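You operate a simulated robot arm through the tools that you are given. There is no shell and no other tool.

Carry out the task below with a simulated robot arm. There is one attempt and no reset: what you move stays moved.

## Task
Scoop granules from the spill kit into the oily catch pan, then empty it into the grey pail.
Fine: use the kit scoop, put scoop and catch pan back, shut the kit lid, spill nothing. Set down upright: kit scoop.
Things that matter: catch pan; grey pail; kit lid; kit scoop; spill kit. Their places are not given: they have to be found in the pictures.

Only the result counts: the job must be done as asked and must still hold three seconds after the hand-in. Knocking over, shifting, dropping, spilling or breaking anything else fails it. A push-on lid holds only when it is set on centred and level and pressed home; a screw cap is set on level and turned clockwise until tight.

## Robot
A 7-joint arm with a two-finger parallel gripper, fixed in place. Base frame: the origin is on the floor under the middle of its stand, x ahead of it, y to its left, z up. Units: m, rad, N and s.
With the tool pointing down near the work surface it reaches from about 0.28 to 0.84 m from the base axis. Its first joint turns from -2.496 to 2.496 rad. Payload 3 kg.
Tool frame: the origin (TCP) lies between the finger pads and is the grasp point; the fingertips stand 0.03 m ahead of it; z points along the fingers, y is the line along which they close. Largest opening 0.094 m; finger width 0.028, thickness 0.01; the body of the gripper, 0.05 by 0.096 m, starts 0.055 m behind the TCP.
Orientation is that of the tool frame in the base frame, as a unit quaternion [w, x, y, z]. With the fingers straight down and closing along the base's y, the tool's x points along the base's -x, its y along +y and its z along -z.

## Interface
- The arm moves only by the tool send_rows. Its argument "targets" is a list of rows, each a list of 3 entries, a list of its own where there are three numbers: the closure, from 0 (fully open) to 1 (shut), then the shift along the base's x, y, z in m, then the turn, a rotation vector about the base's x, y, z in rad. In form: [[grip, [dx, dy, dz], [ax, ay, az]], ...]. A call has 1 to 20 rows; each row is the pose to reach, as a shift and turn from the pose commanded when the call began. Each row takes 0.2 s and may step no farther than 0.05 m and 0.15 rad from the row before; otherwise, or with a gripper value out of range, the whole call is refused. Where a pose cannot be reached the arm comes as near as it can. A force on the tool above 50 N (or 10 N above the force at the start of the call, whichever is more), or a blocked arm, ends the call early, and 0.2 s more pass. The fingers move at their own pace (about 0.072 m/s each) and stop on an object; they squeeze with about 35 N. The grip force told is the motor's: it shows also when the fingers shut on nothing. Time passes only in rows, and 0.2 s behind the last, so rows that repeat a pose let the fingers close. It gives the time, the measured TCP pose, the force on the tool (base axes), the opening and the grip force at its end, in the units of the frame above (readings bear some noise), with the torque about the TCP (base axes, N m) and any sound that the robot's microphone picked up.
- Cameras (640 x 400 px; columns grow to the right, rows downward): "scene" is fixed at [0.0496, -0.6496, 1.4513]; the picture's right is [0.64, -0.77, 0.00], its down [-0.41, -0.34, -0.85] and it looks along [0.65, 0.54, -0.53] (base axes); focal length 294 px, centre (320, 200). "wrist" rides on the gripper at [0.076, 0.014, -0.102] in the tool frame; the picture's right is [-0.18, 0.98, 0.00], its down [-0.75, -0.14, -0.64] and it looks along [-0.63, -0.12, 0.77] (tool axes); focal length 243 px, centre (320, 200).
- snapshot(camera): a new picture of that camera. The clock stands still meanwhile.
- point_at(camera, pixels): for up to 12 pixels [column, row] of the newest picture of that camera ("zoom" is the newest enlarged one), the place [x, y, z] in the base frame of the surface seen there, good to about 0.003 m. The clock stands still meanwhile.
- inspect(camera, box): a new picture of the part [left, top, right, bottom] of that camera's present view, enlarged. The clock stands still meanwhile.
- finish_job(): hands the job in; it is judged then, once.

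Unless the task says otherwise, let go and move clear before handing in.

The tools are called as name(argument=value, ...) on one line, values as JSON. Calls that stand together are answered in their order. send_rows: Moves the arm, as the interface text tells. Its arguments: {"type":"object","properties":{"targets":{"type":"array","items":{"type":"array"}}},"required":["targets"]} The other tools are called the same way: snapshot (camera) takes a picture; point_at (camera, pixels) gives the place of the surface under pixels of a picture; inspect (camera, box) takes an enlarged picture of a part of a camera's view; finish_job () hands the job in.

At the start:

```text
clock: 0.0
tcp_pos: [0.4223, 0.1536, 1.3083]
ee_rot: [0.0, 0.0, 1.0, -0.001]
ft_force: [-0.7, -1.1, -0.5]
torque: [0.02, 0.0, -0.01]
grip_width: 0.0941
finger_force: 0.1
```

scene: 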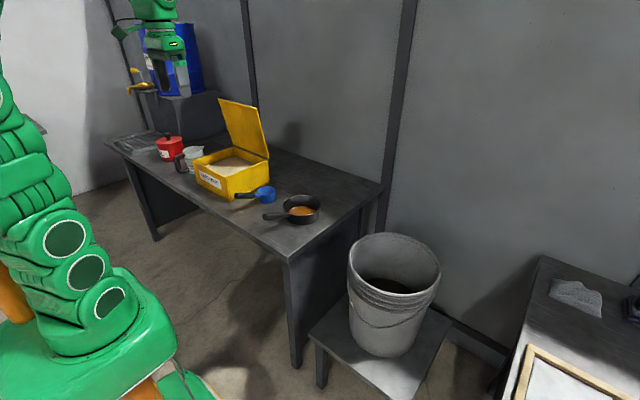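
wrist: 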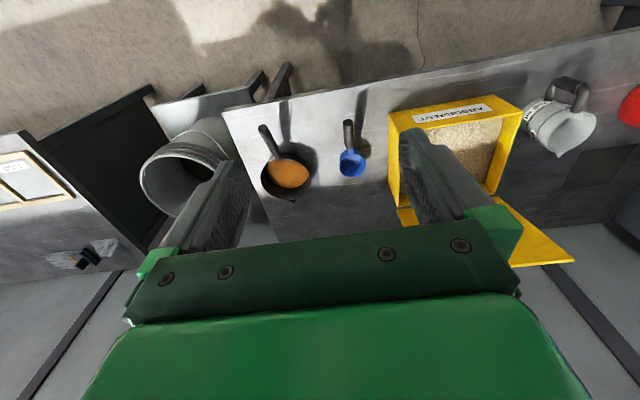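

The scene picture shows the yellow kit around (235,170) with its lid open, the blue scoop near (262,194), the pan near (300,208) and the grey pail near (393,290). I'll take enlarged views of these before moving.

inspect(camera="scene", box=[140, 80, 340, 240])

inspect(camera="wrist", box=[220, 70, 540, 270])

```text
2.50 times, centred on (240, 160) of scene
```

zoom: 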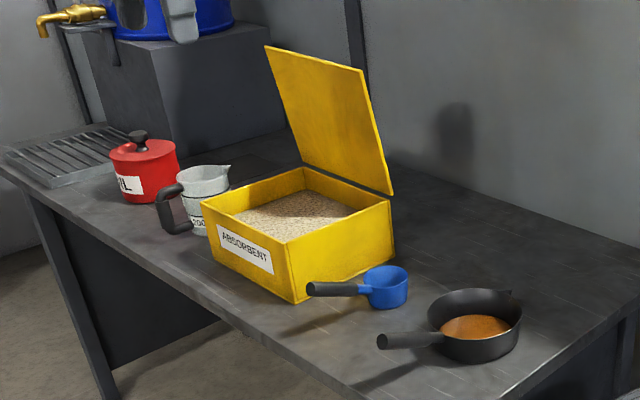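

```text
2.00 times, centred on (380, 170) of wrist
```

zoom: 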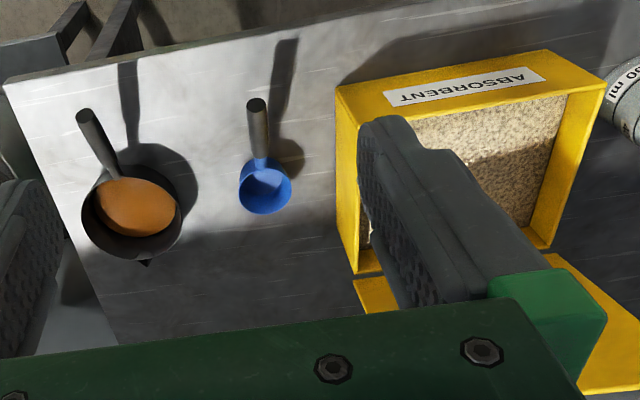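

The wrist zoom shows the scoop handle end at (257,103), its cup at (265,190), the pan handle end at (85,115) and the oil at (140,205). I'll get their positions next.

point_at(camera="zoom", pixels=[[257, 103], [258, 130], [261, 158], [265, 180], [266, 210], [240, 187], [291, 187], [85, 116], [100, 148], [110, 172], [140, 205], [146, 262]])

point_at(camera="wrist", pixels=[[392, 117], [518, 101], [498, 190], [395, 202], [460, 130], [480, 170], [430, 135], [520, 210], [570, 258], [400, 208], [402, 220], [330, 200]])

inspect(camera="scene", box=[180, 90, 340, 240])

```text
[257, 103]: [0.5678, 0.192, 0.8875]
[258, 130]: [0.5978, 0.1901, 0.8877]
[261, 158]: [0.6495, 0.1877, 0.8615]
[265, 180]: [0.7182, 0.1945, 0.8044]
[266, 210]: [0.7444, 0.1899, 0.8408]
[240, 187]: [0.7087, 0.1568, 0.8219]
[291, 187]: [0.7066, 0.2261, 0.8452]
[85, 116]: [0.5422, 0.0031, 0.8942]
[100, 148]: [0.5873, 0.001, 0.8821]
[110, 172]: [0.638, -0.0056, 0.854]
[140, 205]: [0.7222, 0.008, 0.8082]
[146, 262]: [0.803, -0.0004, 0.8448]
```

```text
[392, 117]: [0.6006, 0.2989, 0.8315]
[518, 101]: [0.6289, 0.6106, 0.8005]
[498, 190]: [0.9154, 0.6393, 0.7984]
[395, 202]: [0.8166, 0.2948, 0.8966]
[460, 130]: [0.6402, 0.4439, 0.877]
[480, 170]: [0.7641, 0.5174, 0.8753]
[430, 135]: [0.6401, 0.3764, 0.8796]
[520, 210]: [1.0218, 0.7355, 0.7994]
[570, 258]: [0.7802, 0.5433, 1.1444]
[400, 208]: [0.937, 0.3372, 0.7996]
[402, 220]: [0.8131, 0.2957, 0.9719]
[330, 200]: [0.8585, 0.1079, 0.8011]
```

```text
2.67 times, centred on (260, 165) of scene
```

zoom: 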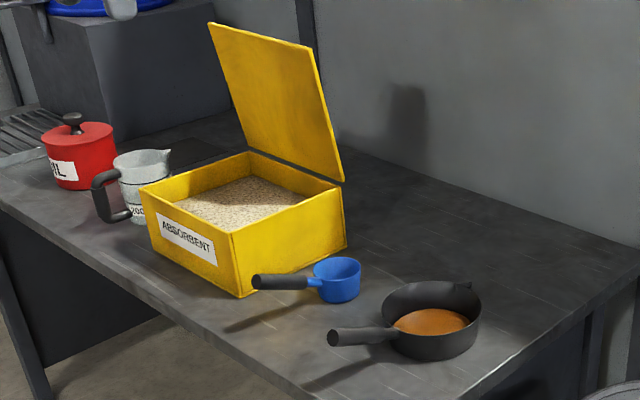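

The table top is at z≈0.80, and the scoop handle runs along x at y≈0.19, z≈0.87–0.89. Next I'll measure the kit, lid, cup and pan from the scene zoom.

point_at(camera="zoom", pixels=[[140, 188], [234, 234], [343, 185], [250, 153], [240, 290], [345, 246], [209, 23], [309, 50], [343, 178], [240, 200], [200, 210], [300, 200]])

point_at(camera="zoom", pixels=[[256, 282], [280, 281], [303, 281], [315, 282], [337, 262], [360, 270], [340, 295], [337, 303], [330, 337], [360, 335], [385, 333], [468, 284]])

inspect(camera="scene", box=[300, 220, 460, 400])

```text
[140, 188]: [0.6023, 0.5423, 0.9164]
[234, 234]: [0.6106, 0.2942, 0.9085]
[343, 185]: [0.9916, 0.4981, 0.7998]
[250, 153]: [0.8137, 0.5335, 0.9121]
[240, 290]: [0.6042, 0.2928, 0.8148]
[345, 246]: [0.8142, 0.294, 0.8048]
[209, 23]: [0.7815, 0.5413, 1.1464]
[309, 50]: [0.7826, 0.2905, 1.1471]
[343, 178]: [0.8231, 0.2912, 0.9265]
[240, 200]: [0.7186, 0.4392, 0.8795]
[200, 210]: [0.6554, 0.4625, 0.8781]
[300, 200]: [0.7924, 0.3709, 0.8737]
```

```text
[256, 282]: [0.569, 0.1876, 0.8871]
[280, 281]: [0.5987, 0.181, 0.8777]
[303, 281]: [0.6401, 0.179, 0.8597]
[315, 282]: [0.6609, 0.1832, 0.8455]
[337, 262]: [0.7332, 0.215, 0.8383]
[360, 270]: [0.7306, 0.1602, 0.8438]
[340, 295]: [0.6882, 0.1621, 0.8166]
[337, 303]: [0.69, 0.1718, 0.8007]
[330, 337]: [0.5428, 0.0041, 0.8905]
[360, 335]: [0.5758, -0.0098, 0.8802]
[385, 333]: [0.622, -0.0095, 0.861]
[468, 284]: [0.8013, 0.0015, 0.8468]
```

```text
2.22 times, centred on (380, 310) of scene
```

zoom: 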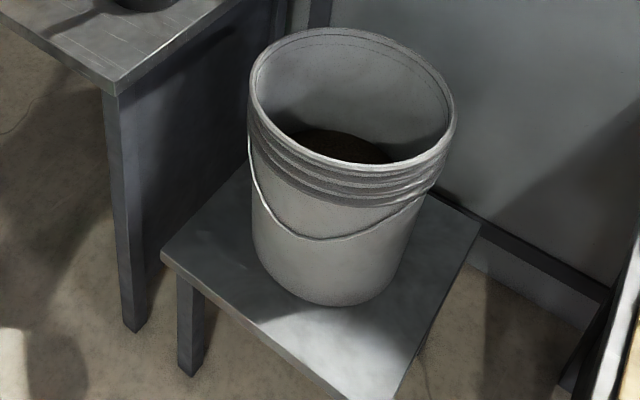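

The kit rim is at z≈0.915, with granules at z≈0.878. The lid stands hinged at x≈0.82 with its top at x≈0.78, z≈1.147. Next I'll measure the pail.

point_at(camera="zoom", pixels=[[250, 90], [455, 100], [350, 30], [340, 168], [260, 55], [440, 155], [340, 150], [330, 300], [300, 150], [120, 80], [380, 80], [160, 255]])

inspect(camera="scene", box=[270, 180, 340, 230])

```text
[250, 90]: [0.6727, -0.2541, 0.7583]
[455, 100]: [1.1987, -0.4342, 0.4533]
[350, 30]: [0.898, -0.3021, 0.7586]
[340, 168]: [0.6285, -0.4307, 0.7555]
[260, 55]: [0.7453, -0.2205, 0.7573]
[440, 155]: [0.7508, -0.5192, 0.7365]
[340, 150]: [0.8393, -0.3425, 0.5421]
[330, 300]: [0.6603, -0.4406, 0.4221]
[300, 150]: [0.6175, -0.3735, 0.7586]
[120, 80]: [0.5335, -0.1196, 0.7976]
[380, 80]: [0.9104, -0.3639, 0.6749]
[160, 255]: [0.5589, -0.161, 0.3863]
```

```text
8.00 times, centred on (305, 205) of scene
```

zoom: 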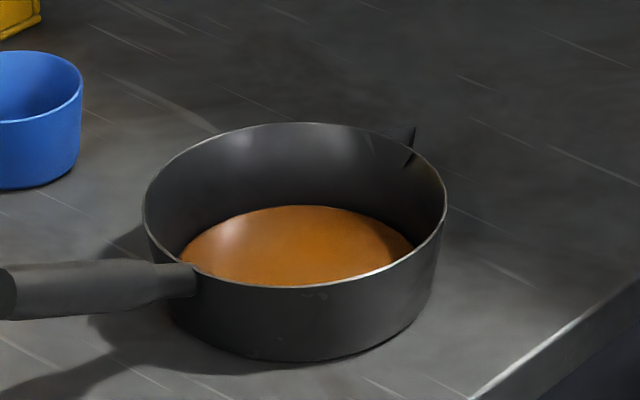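

The pail rim is centred near (0.764, −0.367) at z≈0.758, with radius about 0.147. I'll lower the arm with the tool still pointing down for a closer look at the scoop and pan.

send_rows(targets=[[0, [0.0, 0.0, -0.045], [0, 0, 0]], [0, [0.0, 0.0, -0.09], [0, 0, 0]], [0, [0.0, 0.0, -0.135], [0, 0, 0]], [0, [0.0, 0.0, -0.18], [0, 0, 0]], [0, [0.0, 0.0, -0.22], [0, 0, 0]], [0, [0.0, 0.0, -0.22], [0, 0, 0]]])

snapshot(camera="wrist")

snapshot(camera="scene")

```text
clock: 1.4
tcp_pos: [0.4241, 0.1524, 1.0883]
ee_rot: [0.001, 0.0, 1.0, 0.001]
ft_force: [0.1, -0.8, -0.2]
torque: [0.0, -0.02, 0.02]
grip_width: 0.0939
finger_force: 0.0
```

```text
taken
```

wrist: 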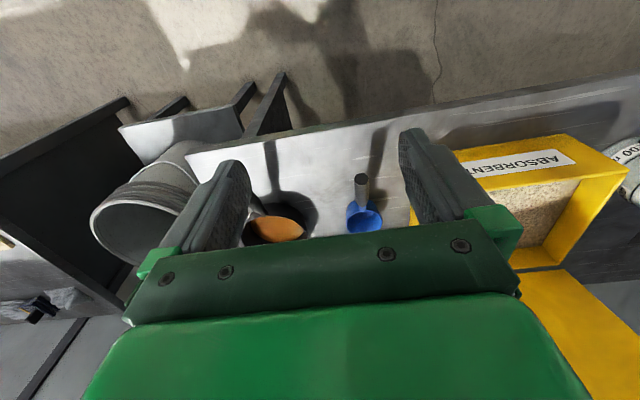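

```text
taken
```

scene: 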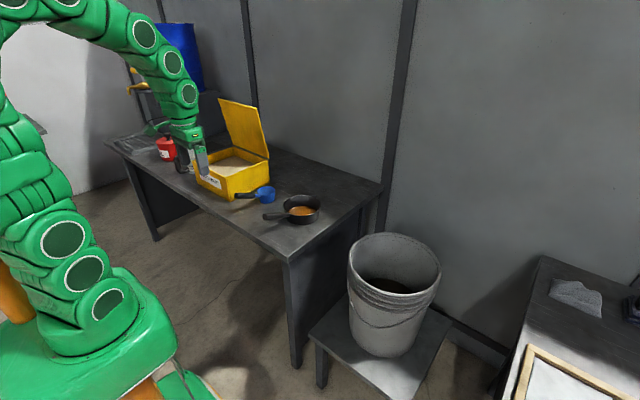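

The arm follows well, and the wrist view shows the scoop between the fingers at about (363,195). I'll zoom in on the scoop and pan handles to get their exact shape.

inspect(camera="wrist", box=[330, 160, 410, 240])

inspect(camera="scene", box=[225, 175, 325, 230])

```text
5.00 times, centred on (370, 200) of wrist
```

zoom: 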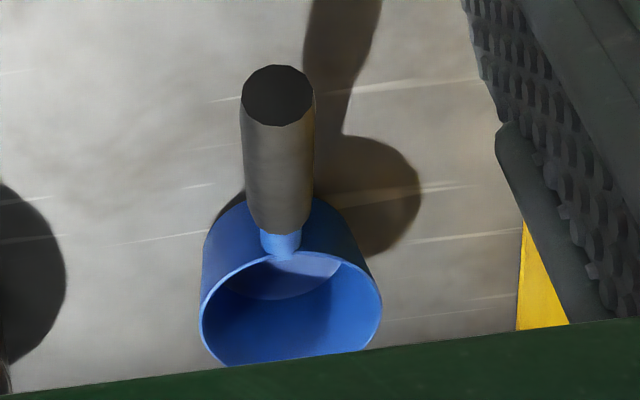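

```text
6.40 times, centred on (275, 202) of scene
```

zoom: 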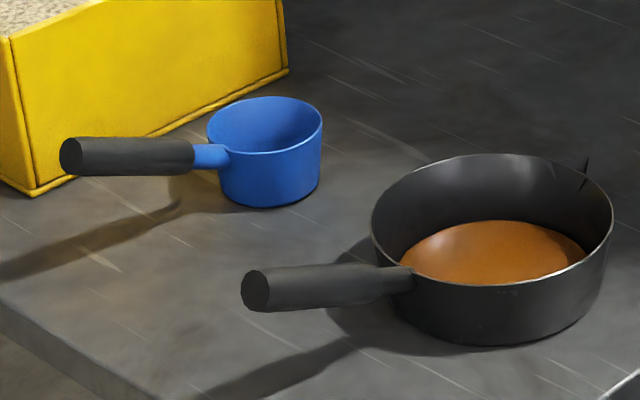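

point_at(camera="zoom", pixels=[[68, 156], [100, 140], [185, 142], [190, 157], [210, 150], [228, 160], [260, 98], [318, 125], [268, 205], [265, 153], [210, 125], [295, 160]])

point_at(camera="zoom", pixels=[[253, 290], [300, 268], [380, 268], [400, 275], [405, 285], [372, 220], [490, 156], [612, 215], [500, 283], [583, 160], [500, 250], [480, 344]])

```text
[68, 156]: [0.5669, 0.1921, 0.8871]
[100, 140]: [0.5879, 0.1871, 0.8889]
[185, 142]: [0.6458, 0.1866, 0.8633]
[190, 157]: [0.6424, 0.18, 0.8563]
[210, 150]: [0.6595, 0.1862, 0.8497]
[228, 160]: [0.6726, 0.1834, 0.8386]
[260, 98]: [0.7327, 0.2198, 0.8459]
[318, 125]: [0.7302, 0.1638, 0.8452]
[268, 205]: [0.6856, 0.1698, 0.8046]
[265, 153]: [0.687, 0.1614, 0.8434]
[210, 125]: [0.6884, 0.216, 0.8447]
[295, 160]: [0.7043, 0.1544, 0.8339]
```

```text
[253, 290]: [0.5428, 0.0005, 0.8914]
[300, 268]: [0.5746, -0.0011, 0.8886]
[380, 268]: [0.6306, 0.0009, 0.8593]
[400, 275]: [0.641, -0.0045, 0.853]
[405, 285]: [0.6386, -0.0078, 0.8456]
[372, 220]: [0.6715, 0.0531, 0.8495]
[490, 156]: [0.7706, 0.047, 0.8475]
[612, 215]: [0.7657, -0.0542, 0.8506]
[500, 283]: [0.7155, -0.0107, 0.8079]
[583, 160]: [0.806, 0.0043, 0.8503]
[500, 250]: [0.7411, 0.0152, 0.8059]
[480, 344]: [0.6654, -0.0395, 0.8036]
```

The scoop handle runs from (0.567, 0.190, 0.887) down to about (0.645, 0.188, 0.850), roughly a 25° slope. The cup is centred near (0.710, 0.190) with its rim at z≈0.845. I'll pitch the tool forward 45° and stop at a pre-grasp point behind the handle.

send_rows(targets=[[0, [0.016, 0.006, -0.021], [0, -0.112, 0]], [0, [0.033, 0.012, -0.043], [0, -0.224, 0]], [0, [0.05, 0.018, -0.064], [0, -0.336, 0]], [0, [0.066, 0.024, -0.085], [0, -0.448, 0]], [0, [0.083, 0.03, -0.107], [0, -0.56, 0]], [0, [0.1, 0.036, -0.128], [0, -0.672, 0]], [0, [0.115, 0.036, -0.149], [0, -0.785, 0]], [0, [0.115, 0.036, -0.149], [0, -0.785, 0]]])

snapshot(camera="wrist")

inspect(camera="scene", box=[160, 90, 340, 230])

```text
clock: 3.2
tcp_pos: [0.5571, 0.2352, 0.971]
ee_rot: [0.382, 0.0, 0.924, 0.0]
ft_force: [1.1, 0.8, -1.1]
torque: [-0.02, 0.01, -0.02]
grip_width: 0.094
finger_force: 0.1
out of reach, approached as far as the arm can: row 6, 7, 8
```

```text
taken
```

wrist: 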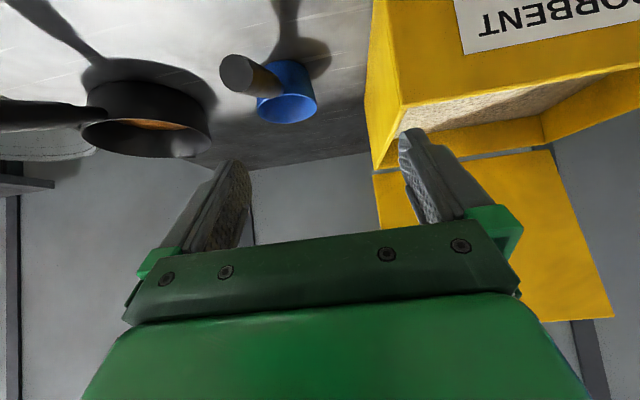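

```text
2.86 times, centred on (250, 160) of scene
```

zoom: 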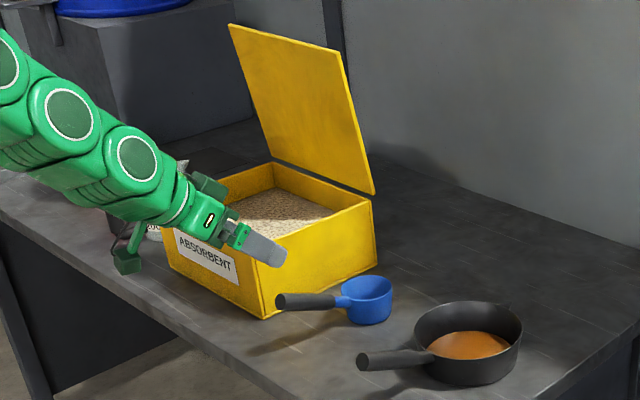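

With the 45° tilt this spot is out of reach, and the arm stopped at (0.557, 0.235, 0.971). Before grasping I'll lift clear over the table and test which tilts the arm can hold, starting with a sideways tilt.

send_rows(targets=[[0, [0.0, 0.0, 0.04], [0, 0.1, 0]], [0, [0.0, -0.02, 0.08], [0, 0.2, 0]], [0, [0.01, -0.04, 0.12], [0, 0.3, 0]], [0, [0.02, -0.06, 0.15], [0, 0.4, 0]], [0, [0.03, -0.08, 0.18], [0, 0.5, 0]], [0, [0.04, -0.1, 0.2], [0, 0.6, 0]], [0, [0.05, -0.12, 0.21], [0, 0.7, 0]], [0, [0.063, -0.14, 0.21], [0, 0.785, 0]], [0, [0.063, -0.14, 0.21], [0, 0.785, 0]]])

```text
clock: 5.2
tcp_pos: [0.6206, 0.0985, 1.1792]
ee_rot: [-0.001, -0.001, 1.0, 0.0]
ft_force: [0.4, -0.4, 0.1]
torque: [0.03, -0.02, -0.02]
grip_width: 0.0939
finger_force: 0.1
```

The arm is at about (0.62, 0.10, 1.18) with the tool down and nothing in the way. I'll test a 75° sideways tilt about +x, which puts the wrist on the −y side.

send_rows(targets=[[0, [0, -0.01, 0], [0.131, 0, 0]], [0, [0, -0.02, 0], [0.262, 0, 0]], [0, [0, -0.03, 0], [0.393, 0, 0]], [0, [0, -0.04, 0], [0.524, 0, 0]], [0, [0, -0.05, 0], [0.655, 0, 0]], [0, [0, -0.06, 0], [0.786, 0, 0]], [0, [0, -0.07, 0], [0.917, 0, 0]], [0, [0, -0.08, 0], [1.048, 0, 0]], [0, [0, -0.09, 0], [1.179, 0, 0]], [0, [0, -0.1, 0], [1.31, 0, 0]], [0, [0, -0.1, -0.04], [1.31, 0, 0]], [0, [0, -0.1, -0.08], [1.31, 0, 0]], [0, [0, -0.1, -0.12], [1.31, 0, 0]], [0, [0, -0.1, -0.12], [1.31, 0, 0]]])

snapshot(camera="scene")

```text
clock: 8.2
tcp_pos: [0.6205, -0.006, 1.0598]
ee_rot: [0.0, 0.0, 0.793, 0.609]
ft_force: [-0.3, 0.3, -1.2]
torque: [-0.03, -0.01, 0.0]
grip_width: 0.0941
finger_force: 0.0
```

```text
taken
```

scene: 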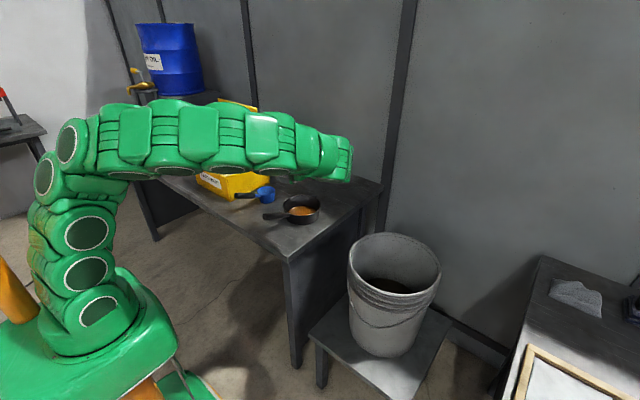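

Rx(+75°) works at (0.62, −0.005, 1.06). Now I'll test the mirrored tilt of −75°.

send_rows(targets=[[0, [0, 0, 0.02], [-0.14, 0, 0]], [0, [0, 0, 0.04], [-0.28, 0, 0]], [0, [0, 0, 0.06], [-0.42, 0, 0]], [0, [0, 0, 0.06], [-0.56, 0, 0]], [0, [0, 0, 0.06], [-0.7, 0, 0]], [0, [0, 0, 0.06], [-0.84, 0, 0]], [0, [0, 0, 0.06], [-0.98, 0, 0]], [0, [0, 0, 0.06], [-1.12, 0, 0]], [0, [0, 0, 0.06], [-1.26, 0, 0]], [0, [0, 0, 0.06], [-1.4, 0, 0]], [0, [0, 0, 0.06], [-1.54, 0, 0]], [0, [0, 0, 0.06], [-1.68, 0, 0]], [0, [0, 0, 0.06], [-1.82, 0, 0]], [0, [0, 0, 0.06], [-1.96, 0, 0]], [0, [0, 0, 0.06], [-2.1, 0, 0]], [0, [0, 0, 0.06], [-2.24, 0, 0]], [0, [0, 0, 0.06], [-2.38, 0, 0]], [0, [0, 0, 0.06], [-2.5, 0, 0]], [0, [0, 0, 0.06], [-2.62, 0, 0]], [0, [0, 0, 0.06], [-2.62, 0, 0]]])

snapshot(camera="scene")

```text
clock: 12.4
tcp_pos: [0.6191, -0.0034, 1.1187]
ee_rot: [-0.001, 0.001, 0.793, -0.609]
ft_force: [0.4, -0.6, -0.5]
torque: [0.01, -0.01, 0.03]
grip_width: 0.094
finger_force: 0.0
```

```text
taken
```

scene: 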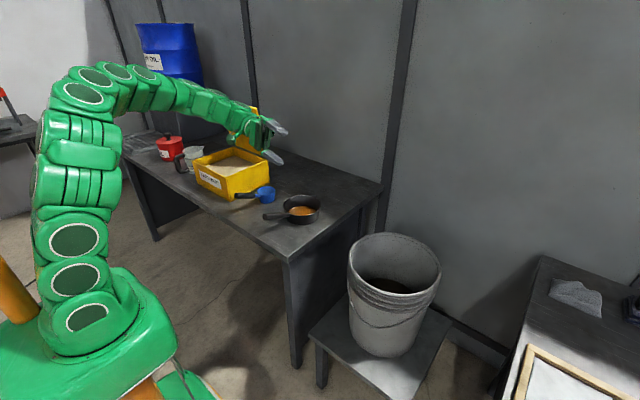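

Both sideways tilts are reachable. Next I'll test spinning the tool +90° about its own axis while tilted −75°, over the pan at about (0.70, 0.10, 1.03).

send_rows(targets=[[0, [0.01, 0.01, 0], [0, 0.138, 0.037]], [0, [0.02, 0.02, 0], [0, 0.276, 0.074]], [0, [0.03, 0.03, 0], [0, 0.414, 0.111]], [0, [0.04, 0.04, 0], [0, 0.552, 0.148]], [0, [0.05, 0.05, 0], [0, 0.69, 0.185]], [0, [0.06, 0.06, 0], [0, 0.828, 0.222]], [0, [0.07, 0.07, 0], [0, 0.966, 0.259]], [0, [0.08, 0.08, 0], [0, 1.104, 0.296]], [0, [0.08, 0.09, 0], [0, 1.242, 0.333]], [0, [0.08, 0.1, 0], [0, 1.38, 0.37]], [0, [0.08, 0.1, 0], [0, 1.517, 0.407]], [0, [0.08, 0.1, -0.04], [0, 1.517, 0.407]], [0, [0.08, 0.1, -0.08], [0, 1.517, 0.407]], [0, [0.08, 0.1, -0.08], [0, 1.517, 0.407]]])

snapshot(camera="scene")

```text
clock: 15.4
tcp_pos: [0.6994, 0.0964, 1.0404]
ee_rot: [-0.43, -0.561, 0.561, -0.431]
ft_force: [-0.4, 0.7, -0.4]
torque: [-0.01, -0.02, -0.01]
grip_width: 0.094
finger_force: 0.0
```

```text
taken
```

scene: 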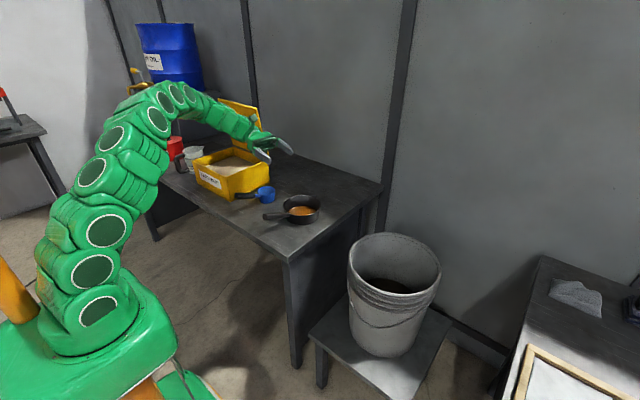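

That orientation is reachable too, but it brings the wrist close to the open lid. I'll test the mirrored version with the wrist on the free −y side, first returning to tool-down.

send_rows(targets=[[0, [-0.01, -0.02, 0.03], [0.131, 0, 0]], [0, [-0.02, -0.04, 0.06], [0.262, 0, 0]], [0, [-0.03, -0.06, 0.09], [0.393, 0, 0]], [0, [-0.04, -0.08, 0.1], [0.524, 0, 0]], [0, [-0.05, -0.1, 0.1], [0.655, 0, 0]], [0, [-0.06, -0.12, 0.1], [0.786, 0, 0]], [0, [-0.07, -0.14, 0.1], [0.917, 0, 0]], [0, [-0.08, -0.15, 0.1], [1.048, 0, 0]], [0, [-0.08, -0.15, 0.1], [1.179, 0, 0]], [0, [-0.08, -0.15, 0.1], [1.309, 0, 0]]])

send_rows(targets=[[0, [0, 0, 0], [0, 0, -0.15]], [0, [0, 0, 0], [0, 0, -0.3]], [0, [0, 0, 0], [0, 0, -0.45]], [0, [0, 0, 0], [0, 0, -0.6]], [0, [0, 0, 0], [0, 0, -0.75]], [0, [0, 0, 0], [0, 0, -0.9]], [0, [0, 0, 0], [0, 0, -1.05]], [0, [0, 0, 0], [0, 0, -1.2]], [0, [0, 0, 0], [0, 0, -1.35]], [0, [0, 0, 0], [0, 0, -1.5]], [0, [0, 0, 0], [0, 0, -1.571]]])

send_rows(targets=[[0, [0, 0, 0], [0, 0, -0.15]], [0, [0, 0, 0], [0, 0, -0.3]], [0, [0, 0, 0], [0, 0, -0.45]], [0, [0, 0, 0], [0, 0, -0.6]], [0, [0, 0, 0], [0, 0, -0.75]], [0, [0, 0, 0], [0, 0, -0.9]], [0, [0, 0, 0], [0, 0, -1.05]], [0, [0, 0, 0], [0, 0, -1.2]], [0, [0, 0, 0], [0, 0, -1.35]], [0, [0, 0, 0], [0, 0, -1.5]], [0, [0, 0, 0], [0, 0, -1.571]]])

send_rows(targets=[[0, [0, 0, 0], [0.131, 0, 0]], [0, [0.01, 0, 0], [0.262, 0, 0]], [0, [0.02, 0, 0], [0.393, 0, 0]], [0, [0.03, 0, 0], [0.524, 0, 0]], [0, [0.04, 0, 0], [0.655, 0, 0]], [0, [0.05, 0, 0], [0.786, 0, 0]], [0, [0.06, 0, 0], [0.917, 0, 0]], [0, [0.07, 0, 0], [1.048, 0, 0]], [0, [0.08, 0, 0], [1.179, 0, 0]], [0, [0.08, 0, 0], [1.31, 0, 0]], [0, [0.08, -0.02, -0.04], [1.4, 0, 0]], [0, [0.08, -0.04, -0.08], [1.4, 0, 0]], [0, [0.08, -0.05, -0.12], [1.4, 0, 0]], [0, [0.08, -0.05, -0.15], [1.4, 0, 0]], [0, [0.08, -0.05, -0.15], [1.4, 0, 0]]])

snapshot(camera="scene")

```text
clock: 17.6
tcp_pos: [0.6198, -0.0531, 1.1421]
ee_rot: [-0.002, 0.707, -0.707, 0.001]
ft_force: [0.3, 0.2, 0.1]
torque: [-0.03, 0.02, 0.01]
grip_width: 0.094
finger_force: 0.0
```

```text
clock: 20.0
tcp_pos: [0.6201, -0.0528, 1.1392]
ee_rot: [0.0, 0.001, 1.0, -0.001]
ft_force: [-0.2, 0.0, 0.4]
torque: [0.02, 0.01, 0.02]
grip_width: 0.0938
finger_force: 0.0
```

```text
clock: 22.4
tcp_pos: [0.6198, -0.0539, 1.14]
ee_rot: [0.0, 0.708, 0.706, 0.0]
ft_force: [-0.7, -0.2, -0.9]
torque: [0.0, -0.01, 0.03]
grip_width: 0.0939
finger_force: 0.0
```

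```text
clock: 25.6
tcp_pos: [0.7011, -0.1037, 0.9887]
ee_rot: [-0.455, 0.541, 0.541, 0.455]
ft_force: [-0.6, 0.3, 0.9]
torque: [-0.02, 0.02, -0.03]
grip_width: 0.0938
finger_force: 0.1
```

```text
taken
```

scene: 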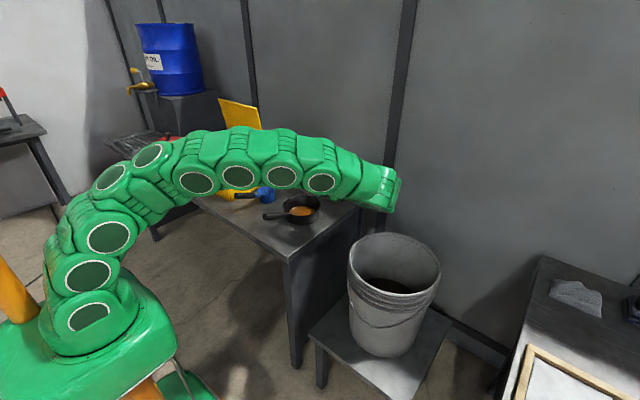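

The wrist-on-−y orientation (80° tilt, yaw −90°) is reachable at (0.70, −0.10, 0.99). I'll check how much further it can tilt from here.

send_rows(targets=[[0, [0, 0, 0], [0.12, 0, 0]], [0, [0, 0, 0], [0.24, 0, 0]], [0, [0, 0, 0], [0.36, 0, 0]], [0, [0, 0, 0], [0.48, 0, 0]], [0, [0, 0, 0], [0.6, 0, 0]], [0, [0, 0, 0], [0.6, 0, 0]]])

snapshot(camera="scene")

```text
clock: 27.0
tcp_pos: [0.6874, -0.0949, 0.9736]
ee_rot: [0.518, -0.482, -0.482, -0.517]
ft_force: [0.4, 0.7, 0.3]
torque: [0.01, -0.03, -0.01]
grip_width: 0.094
finger_force: 0.1
out of reach, approached as far as the arm can: row 2, 3, 4, 5, 6
```

```text
taken
```

scene: 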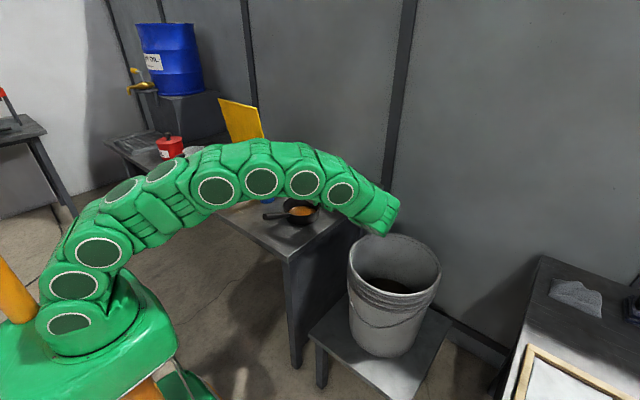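

The tilt limit is about 94° there, which is plenty. I'll go back to tool-down with zero yaw and prepare to grasp the scoop.

send_rows(targets=[[0, [0, 0.0, 0.03], [-0.14, 0, 0]], [0, [0, 0.0, 0.06], [-0.28, 0, 0]], [0, [-0.01, 0.0, 0.09], [-0.42, 0, 0]], [0, [-0.02, 0.0, 0.12], [-0.56, 0, 0]], [0, [-0.03, 0.01, 0.15], [-0.7, 0, 0]], [0, [-0.04, 0.02, 0.16], [-0.84, 0, 0]], [0, [-0.05, 0.03, 0.16], [-0.98, 0, 0]], [0, [-0.06, 0.04, 0.16], [-1.12, 0, 0]], [0, [-0.07, 0.05, 0.16], [-1.26, 0, 0]], [0, [-0.08, 0.05, 0.16], [-1.4, 0, 0]], [0, [-0.08, 0.05, 0.16], [-1.54, 0, 0]], [0, [-0.08, 0.05, 0.16], [-1.642, 0, 0]]])

send_rows(targets=[[0, [0, 0.02, 0], [0, 0, 0.15]], [0, [0, 0.04, 0], [0, 0, 0.3]], [0, [0, 0.06, 0], [0, 0, 0.45]], [0, [0, 0.08, 0], [0, 0, 0.6]], [0, [0, 0.1, 0], [0, 0, 0.75]], [0, [0, 0.12, 0], [0, 0, 0.9]], [0, [0, 0.14, 0], [0, 0, 1.05]], [0, [0, 0.16, 0], [0, 0, 1.2]], [0, [0, 0.18, 0], [0, 0, 1.35]], [0, [0, 0.2, 0], [0, 0, 1.5]], [0, [0, 0.22, 0], [0, 0, 1.571]]])

```text
clock: 29.6
tcp_pos: [0.6092, -0.0468, 1.1324]
ee_rot: [0.001, 0.708, 0.706, -0.002]
ft_force: [0.1, -0.5, 0.0]
torque: [-0.01, -0.01, 0.01]
grip_width: 0.094
finger_force: 0.1
```

```text
clock: 32.0
tcp_pos: [0.6086, 0.1748, 1.1349]
ee_rot: [0.002, 0.0, 1.0, -0.002]
ft_force: [-1.0, 0.3, 0.9]
torque: [0.02, -0.02, 0.04]
grip_width: 0.0943
finger_force: 0.1
```

The tool is back down at (0.609, 0.175, 1.135). I'll tilt it 38° forward and drop to the pre-grasp point (0.565, 0.19, 0.925).

send_rows(targets=[[0, [0, 0.003, -0.035], [0, -0.11, 0]], [0, [-0.005, 0.006, -0.07], [0, -0.22, 0]], [0, [-0.012, 0.009, -0.105], [0, -0.33, 0]], [0, [-0.022, 0.012, -0.14], [0, -0.44, 0]], [0, [-0.032, 0.015, -0.175], [0, -0.55, 0]], [0, [-0.043, 0.015, -0.21], [0, -0.663, 0]], [0, [-0.043, 0.015, -0.21], [0, -0.663, 0]]])

snapshot(camera="wrist")

inspect(camera="scene", box=[180, 120, 320, 230])

```text
clock: 33.6
tcp_pos: [0.566, 0.1888, 0.9225]
ee_rot: [0.328, 0.0, 0.945, 0.0]
ft_force: [0.9, 0.8, -0.3]
torque: [0.03, 0.03, -0.01]
grip_width: 0.0939
finger_force: 0.1
```

```text
taken
```

wrist: 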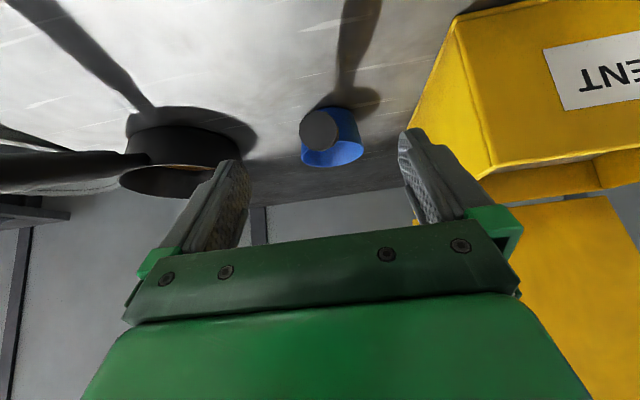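

```text
3.64 times, centred on (250, 175) of scene
```

zoom: 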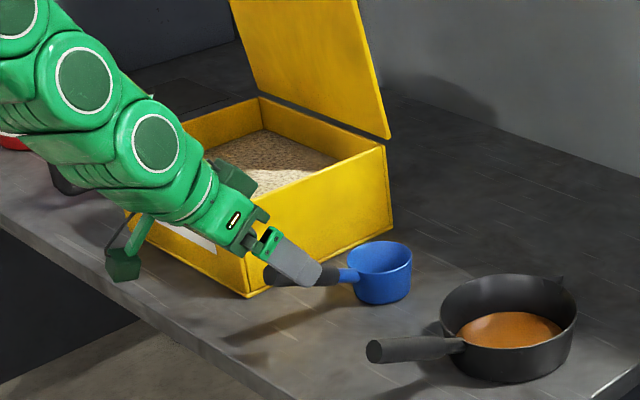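

The scoop's handle end shows at (319,130) in the wrist picture, between the fingers. I'll check its exact y before closing in.

point_at(camera="wrist", pixels=[[319, 130], [302, 130], [337, 130], [319, 113], [319, 148], [302, 150], [360, 150]])

```text
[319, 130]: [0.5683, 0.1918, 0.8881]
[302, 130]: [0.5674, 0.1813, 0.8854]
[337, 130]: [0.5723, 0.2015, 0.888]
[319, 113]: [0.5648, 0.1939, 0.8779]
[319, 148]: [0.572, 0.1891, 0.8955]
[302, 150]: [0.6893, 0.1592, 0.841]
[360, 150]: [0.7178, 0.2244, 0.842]
```

The handle axis is at y≈0.191 and passes through (0.608, 0.868), in line with the tool. I'll advance 0.07 m and close the fingers.

send_rows(targets=[[0, [0.021, 0.001, -0.027], [0, 0, 0]], [0, [0.043, 0.001, -0.055], [0, 0, 0]], [0, [0.043, 0.001, -0.055], [0, 0, 0]]])

send_rows(targets=[[1, [0, 0, 0], [0, 0, 0]], [1, [0, 0, 0], [0, 0, 0]], [1, [0, 0, 0], [0, 0, 0]], [1, [0, 0, 0], [0, 0, 0]], [1, [0, 0, 0], [0, 0, 0]]])

inspect(camera="scene", box=[200, 150, 300, 220])

```text
clock: 34.4
tcp_pos: [0.6105, 0.1884, 0.8672]
ee_rot: [0.327, 0.001, 0.945, 0.0]
ft_force: [-0.1, 0.1, -0.3]
torque: [0.02, -0.01, 0.01]
grip_width: 0.0943
finger_force: 0.0
```

```text
clock: 35.6
tcp_pos: [0.6103, 0.1893, 0.8667]
ee_rot: [0.327, 0.0, 0.945, 0.0]
ft_force: [-0.2, 0.3, 0.7]
torque: [0.03, 0.0, 0.03]
grip_width: 0.0314
finger_force: 35.0
```

```text
5.71 times, centred on (250, 185) of scene
```

zoom: 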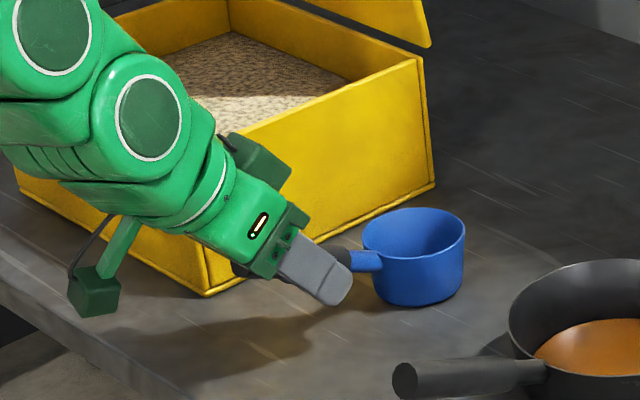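

The grip holds at a width of 0.031 m with 35 N. I'll lift the scoop straight up and see whether it stays level.

send_rows(targets=[[1, [0, 0, 0.02], [0, 0, 0]], [1, [0, 0, 0.05], [0, 0, 0]], [1, [0, 0, 0.09], [0, 0, 0]], [1, [0, 0, 0.13], [0, 0, 0]], [1, [0, 0, 0.17], [0, 0, 0]], [1, [0, 0, 0.17], [0, 0, 0]]])

inspect(camera="scene", box=[190, 110, 320, 220])

snapshot(camera="wrist")

```text
clock: 37.0
tcp_pos: [0.6102, 0.1905, 1.0393]
ee_rot: [0.326, 0.001, 0.945, -0.002]
ft_force: [-0.1, 0.7, -1.8]
torque: [0.0, 0.18, 0.01]
grip_width: 0.0315
finger_force: 35.2
```

```text
3.64 times, centred on (255, 165) of scene
```

zoom: 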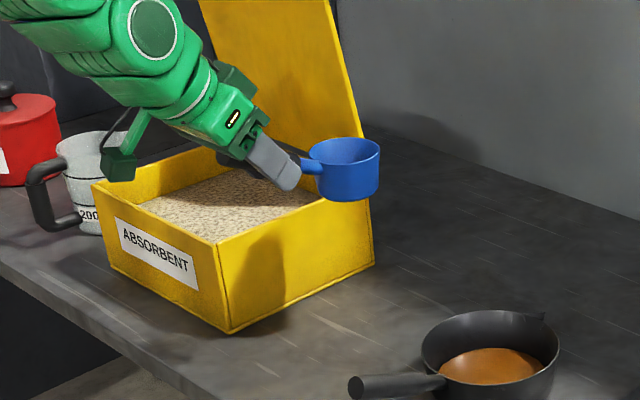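

```text
taken
```

wrist: 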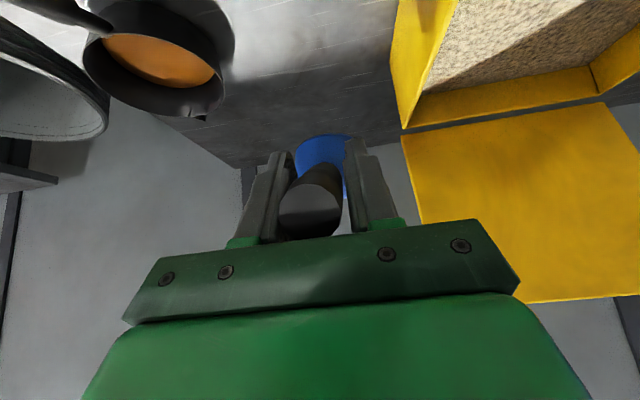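

The scoop lifted cleanly and weighs about 0.17 kg, level in the gripper. I'll carry it over the kit, then pitch the cup nose-down 50° above the granules.

send_rows(targets=[[1, [0, 0.045, 0.005], [0, 0, 0]], [1, [0, 0.09, 0.01], [0, 0, 0]], [1, [0, 0.135, 0.013], [0, 0, 0]], [1, [0, 0.18, 0.013], [0, 0, 0]], [1, [0, 0.215, 0.013], [0, 0, 0]], [1, [0, 0.231, 0.013], [0, 0, 0]], [1, [0.006, 0.231, 0.016], [0, 0.125, 0]], [1, [0.012, 0.231, 0.019], [0, 0.25, 0]], [1, [0.018, 0.231, 0.022], [0, 0.375, 0]], [1, [0.024, 0.231, 0.025], [0, 0.5, 0]], [1, [0.03, 0.231, 0.027], [0, 0.625, 0]], [1, [0.036, 0.231, 0.027], [0, 0.75, 0]], [1, [0.042, 0.231, 0.027], [0, 0.873, 0]], [1, [0.042, 0.231, 0.027], [0, 0.873, 0]]])

inspect(camera="scene", box=[160, 80, 300, 210])

snapshot(camera="wrist")

```text
clock: 40.0
tcp_pos: [0.6523, 0.4215, 1.0638]
ee_rot: [-0.105, 0.001, 0.994, -0.001]
ft_force: [-0.2, 0.9, -1.2]
torque: [-0.01, 0.02, 0.0]
grip_width: 0.0314
finger_force: 34.9
```

```text
3.08 times, centred on (230, 145) of scene
```

zoom: 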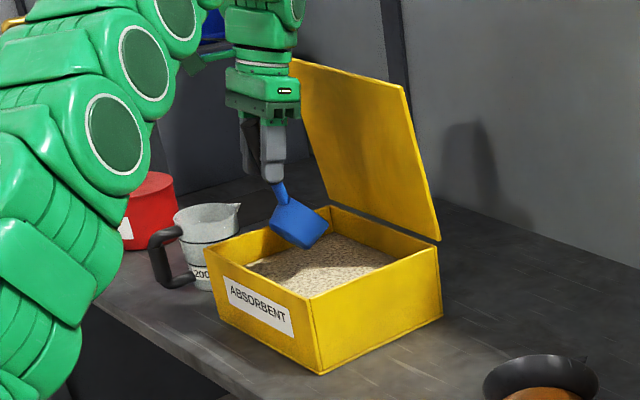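

```text
taken
```

wrist: 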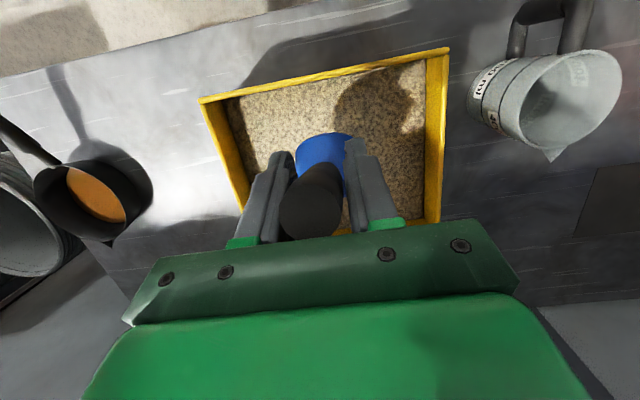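

The cup is nose-down over the granules inside the box walls, as seen in the wrist view at (325,150). I'll plunge and push forward, watching the forces.

send_rows(targets=[[1, [0, 0, -0.03], [0, 0, 0]], [1, [0, 0, -0.055], [0, 0, 0]], [1, [0, 0, -0.075], [0, 0, 0]], [1, [0.003, 0, -0.088], [0, 0, 0]], [1, [0.012, 0, -0.093], [0, 0, 0]], [1, [0.025, 0, -0.093], [0, 0, 0]], [1, [0.038, 0, -0.093], [0, 0, 0]], [1, [0.05, 0, -0.093], [0, 0, 0]]])

inspect(camera="scene", box=[180, 110, 290, 210])

snapshot(camera="wrist")

```text
clock: 41.8
tcp_pos: [0.698, 0.4203, 0.9725]
ee_rot: [-0.104, 0.0, 0.995, -0.002]
ft_force: [-0.3, 0.3, -1.8]
torque: [0.05, 0.04, 0.01]
grip_width: 0.0315
finger_force: 35.2
```

```text
4.00 times, centred on (235, 160) of scene
```

zoom: 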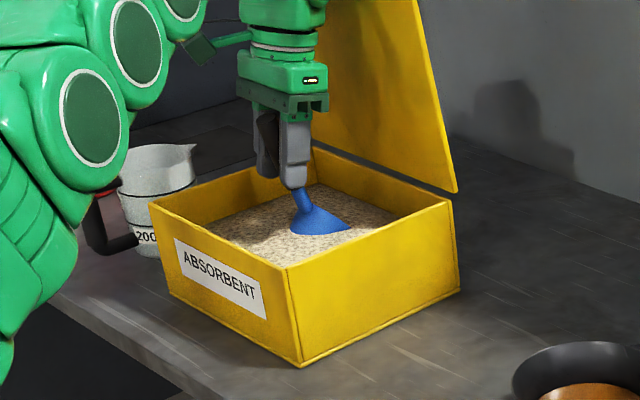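

```text
taken
```

wrist: 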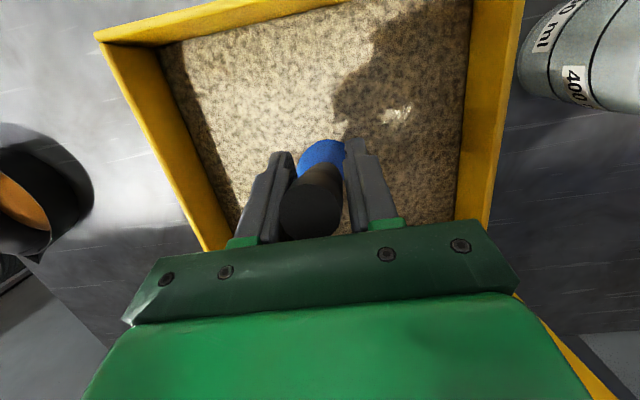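

The cup is submerged with no resistance and its lip is inside the granules. I'll rotate it back up while it is under the surface, then lift it out still over the box.

send_rows(targets=[[1, [-0.0124, 0, -0.0046], [0, -0.131, 0]], [1, [-0.0233, 0, -0.0112], [0, -0.262, 0]], [1, [-0.0337, 0, -0.0193], [0, -0.384, 0]], [1, [-0.0424, 0, -0.0257], [0, -0.489, 0]], [1, [-0.0459, 0, -0.0426], [0, -0.611, 0]], [1, [-0.0459, 0, -0.0426], [0, -0.611, 0]]])

inspect(camera="scene", box=[180, 110, 290, 210])

```text
clock: 43.2
tcp_pos: [0.6554, 0.4218, 0.9302]
ee_rot: [0.201, 0.001, 0.98, 0.0]
ft_force: [0.0, -0.2, -1.3]
torque: [0.01, 0.15, -0.02]
grip_width: 0.0314
finger_force: 35.2
```

```text
4.00 times, centred on (235, 160) of scene
```

zoom: 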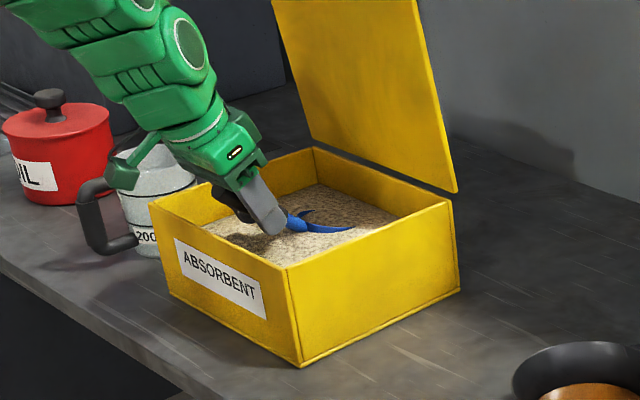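

The cup is under the surface at about 15° nose-down. I'll lift it out and level it over the box.

send_rows(targets=[[1, [0, 0, 0.02], [0, 0, 0]], [1, [0, 0, 0.045], [0, 0, 0]], [1, [-0.0056, 0, 0.058], [0, -0.065, 0]], [1, [-0.0112, 0, 0.068], [0, -0.131, 0]], [1, [-0.016, 0, 0.075], [0, -0.2, 0]], [1, [-0.0208, 0, 0.0786], [0, -0.262, 0]], [1, [-0.0208, 0, 0.0986], [0, -0.262, 0]], [1, [-0.0208, 0, 0.0986], [0, -0.262, 0]]])

inspect(camera="scene", box=[180, 100, 290, 200])

snapshot(camera="wrist")

```text
clock: 45.0
tcp_pos: [0.6342, 0.4202, 1.0269]
ee_rot: [0.327, 0.0, 0.945, 0.0]
ft_force: [0.6, -0.6, -1.4]
torque: [0.01, 0.2, 0.03]
grip_width: 0.0314
finger_force: 34.4
```

```text
4.00 times, centred on (235, 150) of scene
```

zoom: 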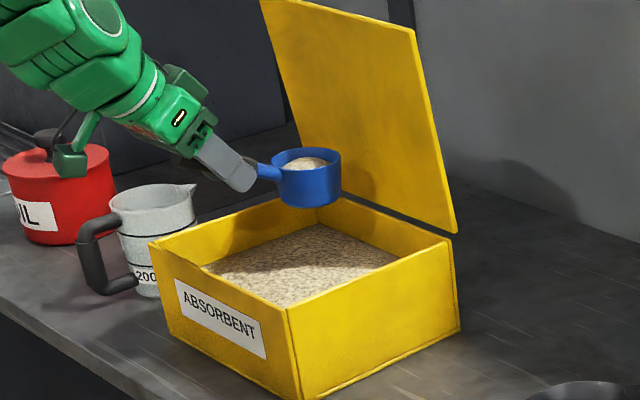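

```text
taken
```

wrist: 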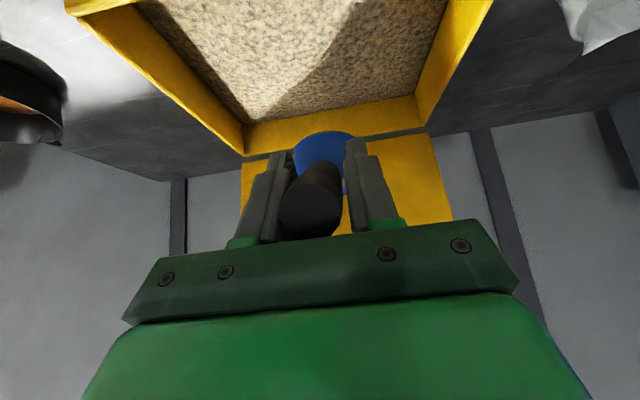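

The cup holds granules, and nothing shows on the rim or neck. I'll carry it level and slowly out of the kit towards the pan.

send_rows(targets=[[1, [0, -0.008, 0.015], [0, 0, 0]], [1, [0, -0.025, 0.028], [0, 0, 0]], [1, [0, -0.05, 0.033], [0, 0, 0]], [1, [0, -0.08, 0.033], [0, 0, 0]], [1, [0, -0.11, 0.033], [0, 0, 0]], [1, [0, -0.14, 0.033], [0, 0, 0]], [1, [0, -0.168, 0.033], [0, 0, 0]], [1, [0, -0.188, 0.033], [0, 0, 0]], [1, [0, -0.2, 0.033], [0, 0, 0]], [1, [0, -0.2, 0.033], [0, 0, 0]]])

send_rows(targets=[[1, [0.005, -0.004, 0], [0, 0, -0.1]], [1, [0.01, -0.008, 0], [0, 0, -0.22]], [1, [0.016, -0.012, 0], [0, 0, -0.34]], [1, [0.022, -0.016, 0], [0, 0, -0.46]], [1, [0.028, -0.02, 0], [0, 0, -0.58]], [1, [0.034, -0.025, 0], [0, 0, -0.7]], [1, [0.04, -0.03, 0], [0, 0, -0.82]], [1, [0.046, -0.034, 0], [0, 0, -0.94]], [1, [0.052, -0.038, 0], [0, 0, -1.06]], [1, [0.058, -0.042, 0], [0, 0, -1.18]], [1, [0.064, -0.046, 0], [0, 0, -1.3]], [1, [0.069, -0.05, 0], [0, 0, -1.42]], [1, [0.074, -0.055, 0], [0, 0, -1.52]], [1, [0.074, -0.055, 0], [0, 0, -1.571]], [1, [0.074, -0.055, 0], [0, 0, -1.571]]])

snapshot(camera="scene")

inspect(camera="scene", box=[200, 110, 340, 230])

```text
clock: 47.2
tcp_pos: [0.6338, 0.2214, 1.0625]
ee_rot: [0.326, 0.0, 0.945, 0.0]
ft_force: [-0.1, -0.7, -1.9]
torque: [-0.01, 0.21, 0.03]
grip_width: 0.0317
finger_force: 34.8
```

```text
clock: 50.4
tcp_pos: [0.708, 0.1663, 1.0605]
ee_rot: [0.23, 0.669, 0.668, -0.231]
ft_force: [-0.6, -0.9, -1.0]
torque: [0.21, 0.0, -0.01]
grip_width: 0.0314
finger_force: 35.1
```

```text
taken
```

scene: 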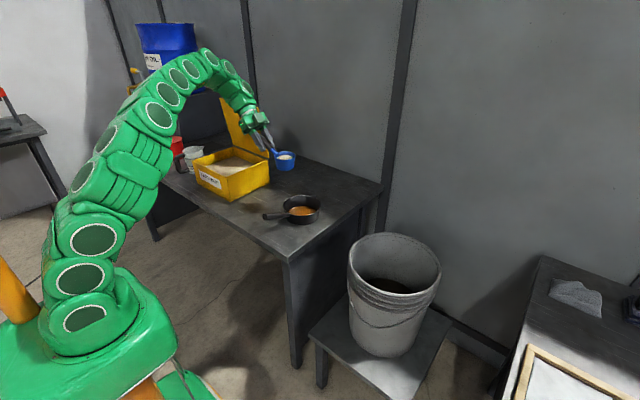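

```text
3.33 times, centred on (270, 170) of scene
```

zoom: 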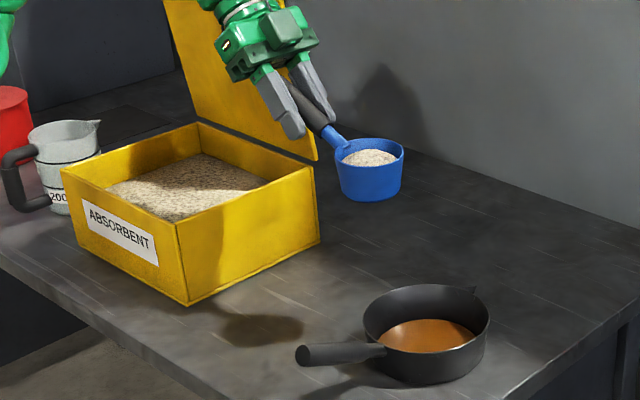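

The scoop is level with granules showing at zoom (370,158), and nothing has spilled. I'll check the cup and pan positions before pouring.

point_at(camera="zoom", pixels=[[370, 158], [337, 152], [403, 150], [370, 140], [370, 168], [430, 290], [365, 310], [490, 315], [430, 335], [425, 352]])

```text
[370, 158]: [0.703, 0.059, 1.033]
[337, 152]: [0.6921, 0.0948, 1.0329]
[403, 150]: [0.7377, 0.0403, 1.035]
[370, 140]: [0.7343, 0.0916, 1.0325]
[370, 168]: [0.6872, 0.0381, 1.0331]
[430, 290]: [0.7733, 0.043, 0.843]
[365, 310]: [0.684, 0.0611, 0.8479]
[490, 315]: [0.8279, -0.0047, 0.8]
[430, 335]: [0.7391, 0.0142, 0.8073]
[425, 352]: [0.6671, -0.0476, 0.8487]
```

The cup centre is at about (0.71, 0.066) and the pan centre at (0.72, 0). I'll bring the cup lip over the middle of the pan and begin tipping slowly, stopping at 60° to check.

send_rows(targets=[[1, [0.001, -0.005, -0.02], [0, 0, 0]], [1, [0.003, -0.012, -0.045], [0, 0, 0]], [1, [0.004, -0.02, -0.07], [0, 0, 0]], [1, [0.005, -0.027, -0.09], [0, 0, 0]], [1, [0.005, -0.029, -0.098], [0, 0, 0]], [1, [0.005, -0.029, -0.098], [0, 0, 0]]])

inspect(camera="scene", box=[240, 140, 340, 230])

```text
clock: 51.8
tcp_pos: [0.7126, 0.1366, 0.9614]
ee_rot: [0.23, 0.669, 0.667, -0.232]
ft_force: [0.0, 0.6, -1.5]
torque: [0.21, -0.02, -0.01]
grip_width: 0.0315
finger_force: 35.0
```

```text
4.44 times, centred on (290, 185) of scene
```

zoom: 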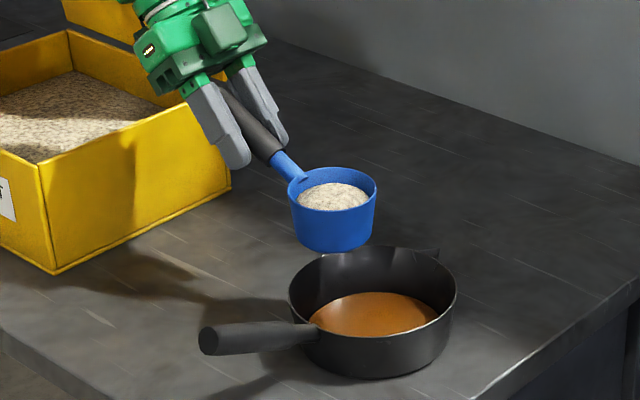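

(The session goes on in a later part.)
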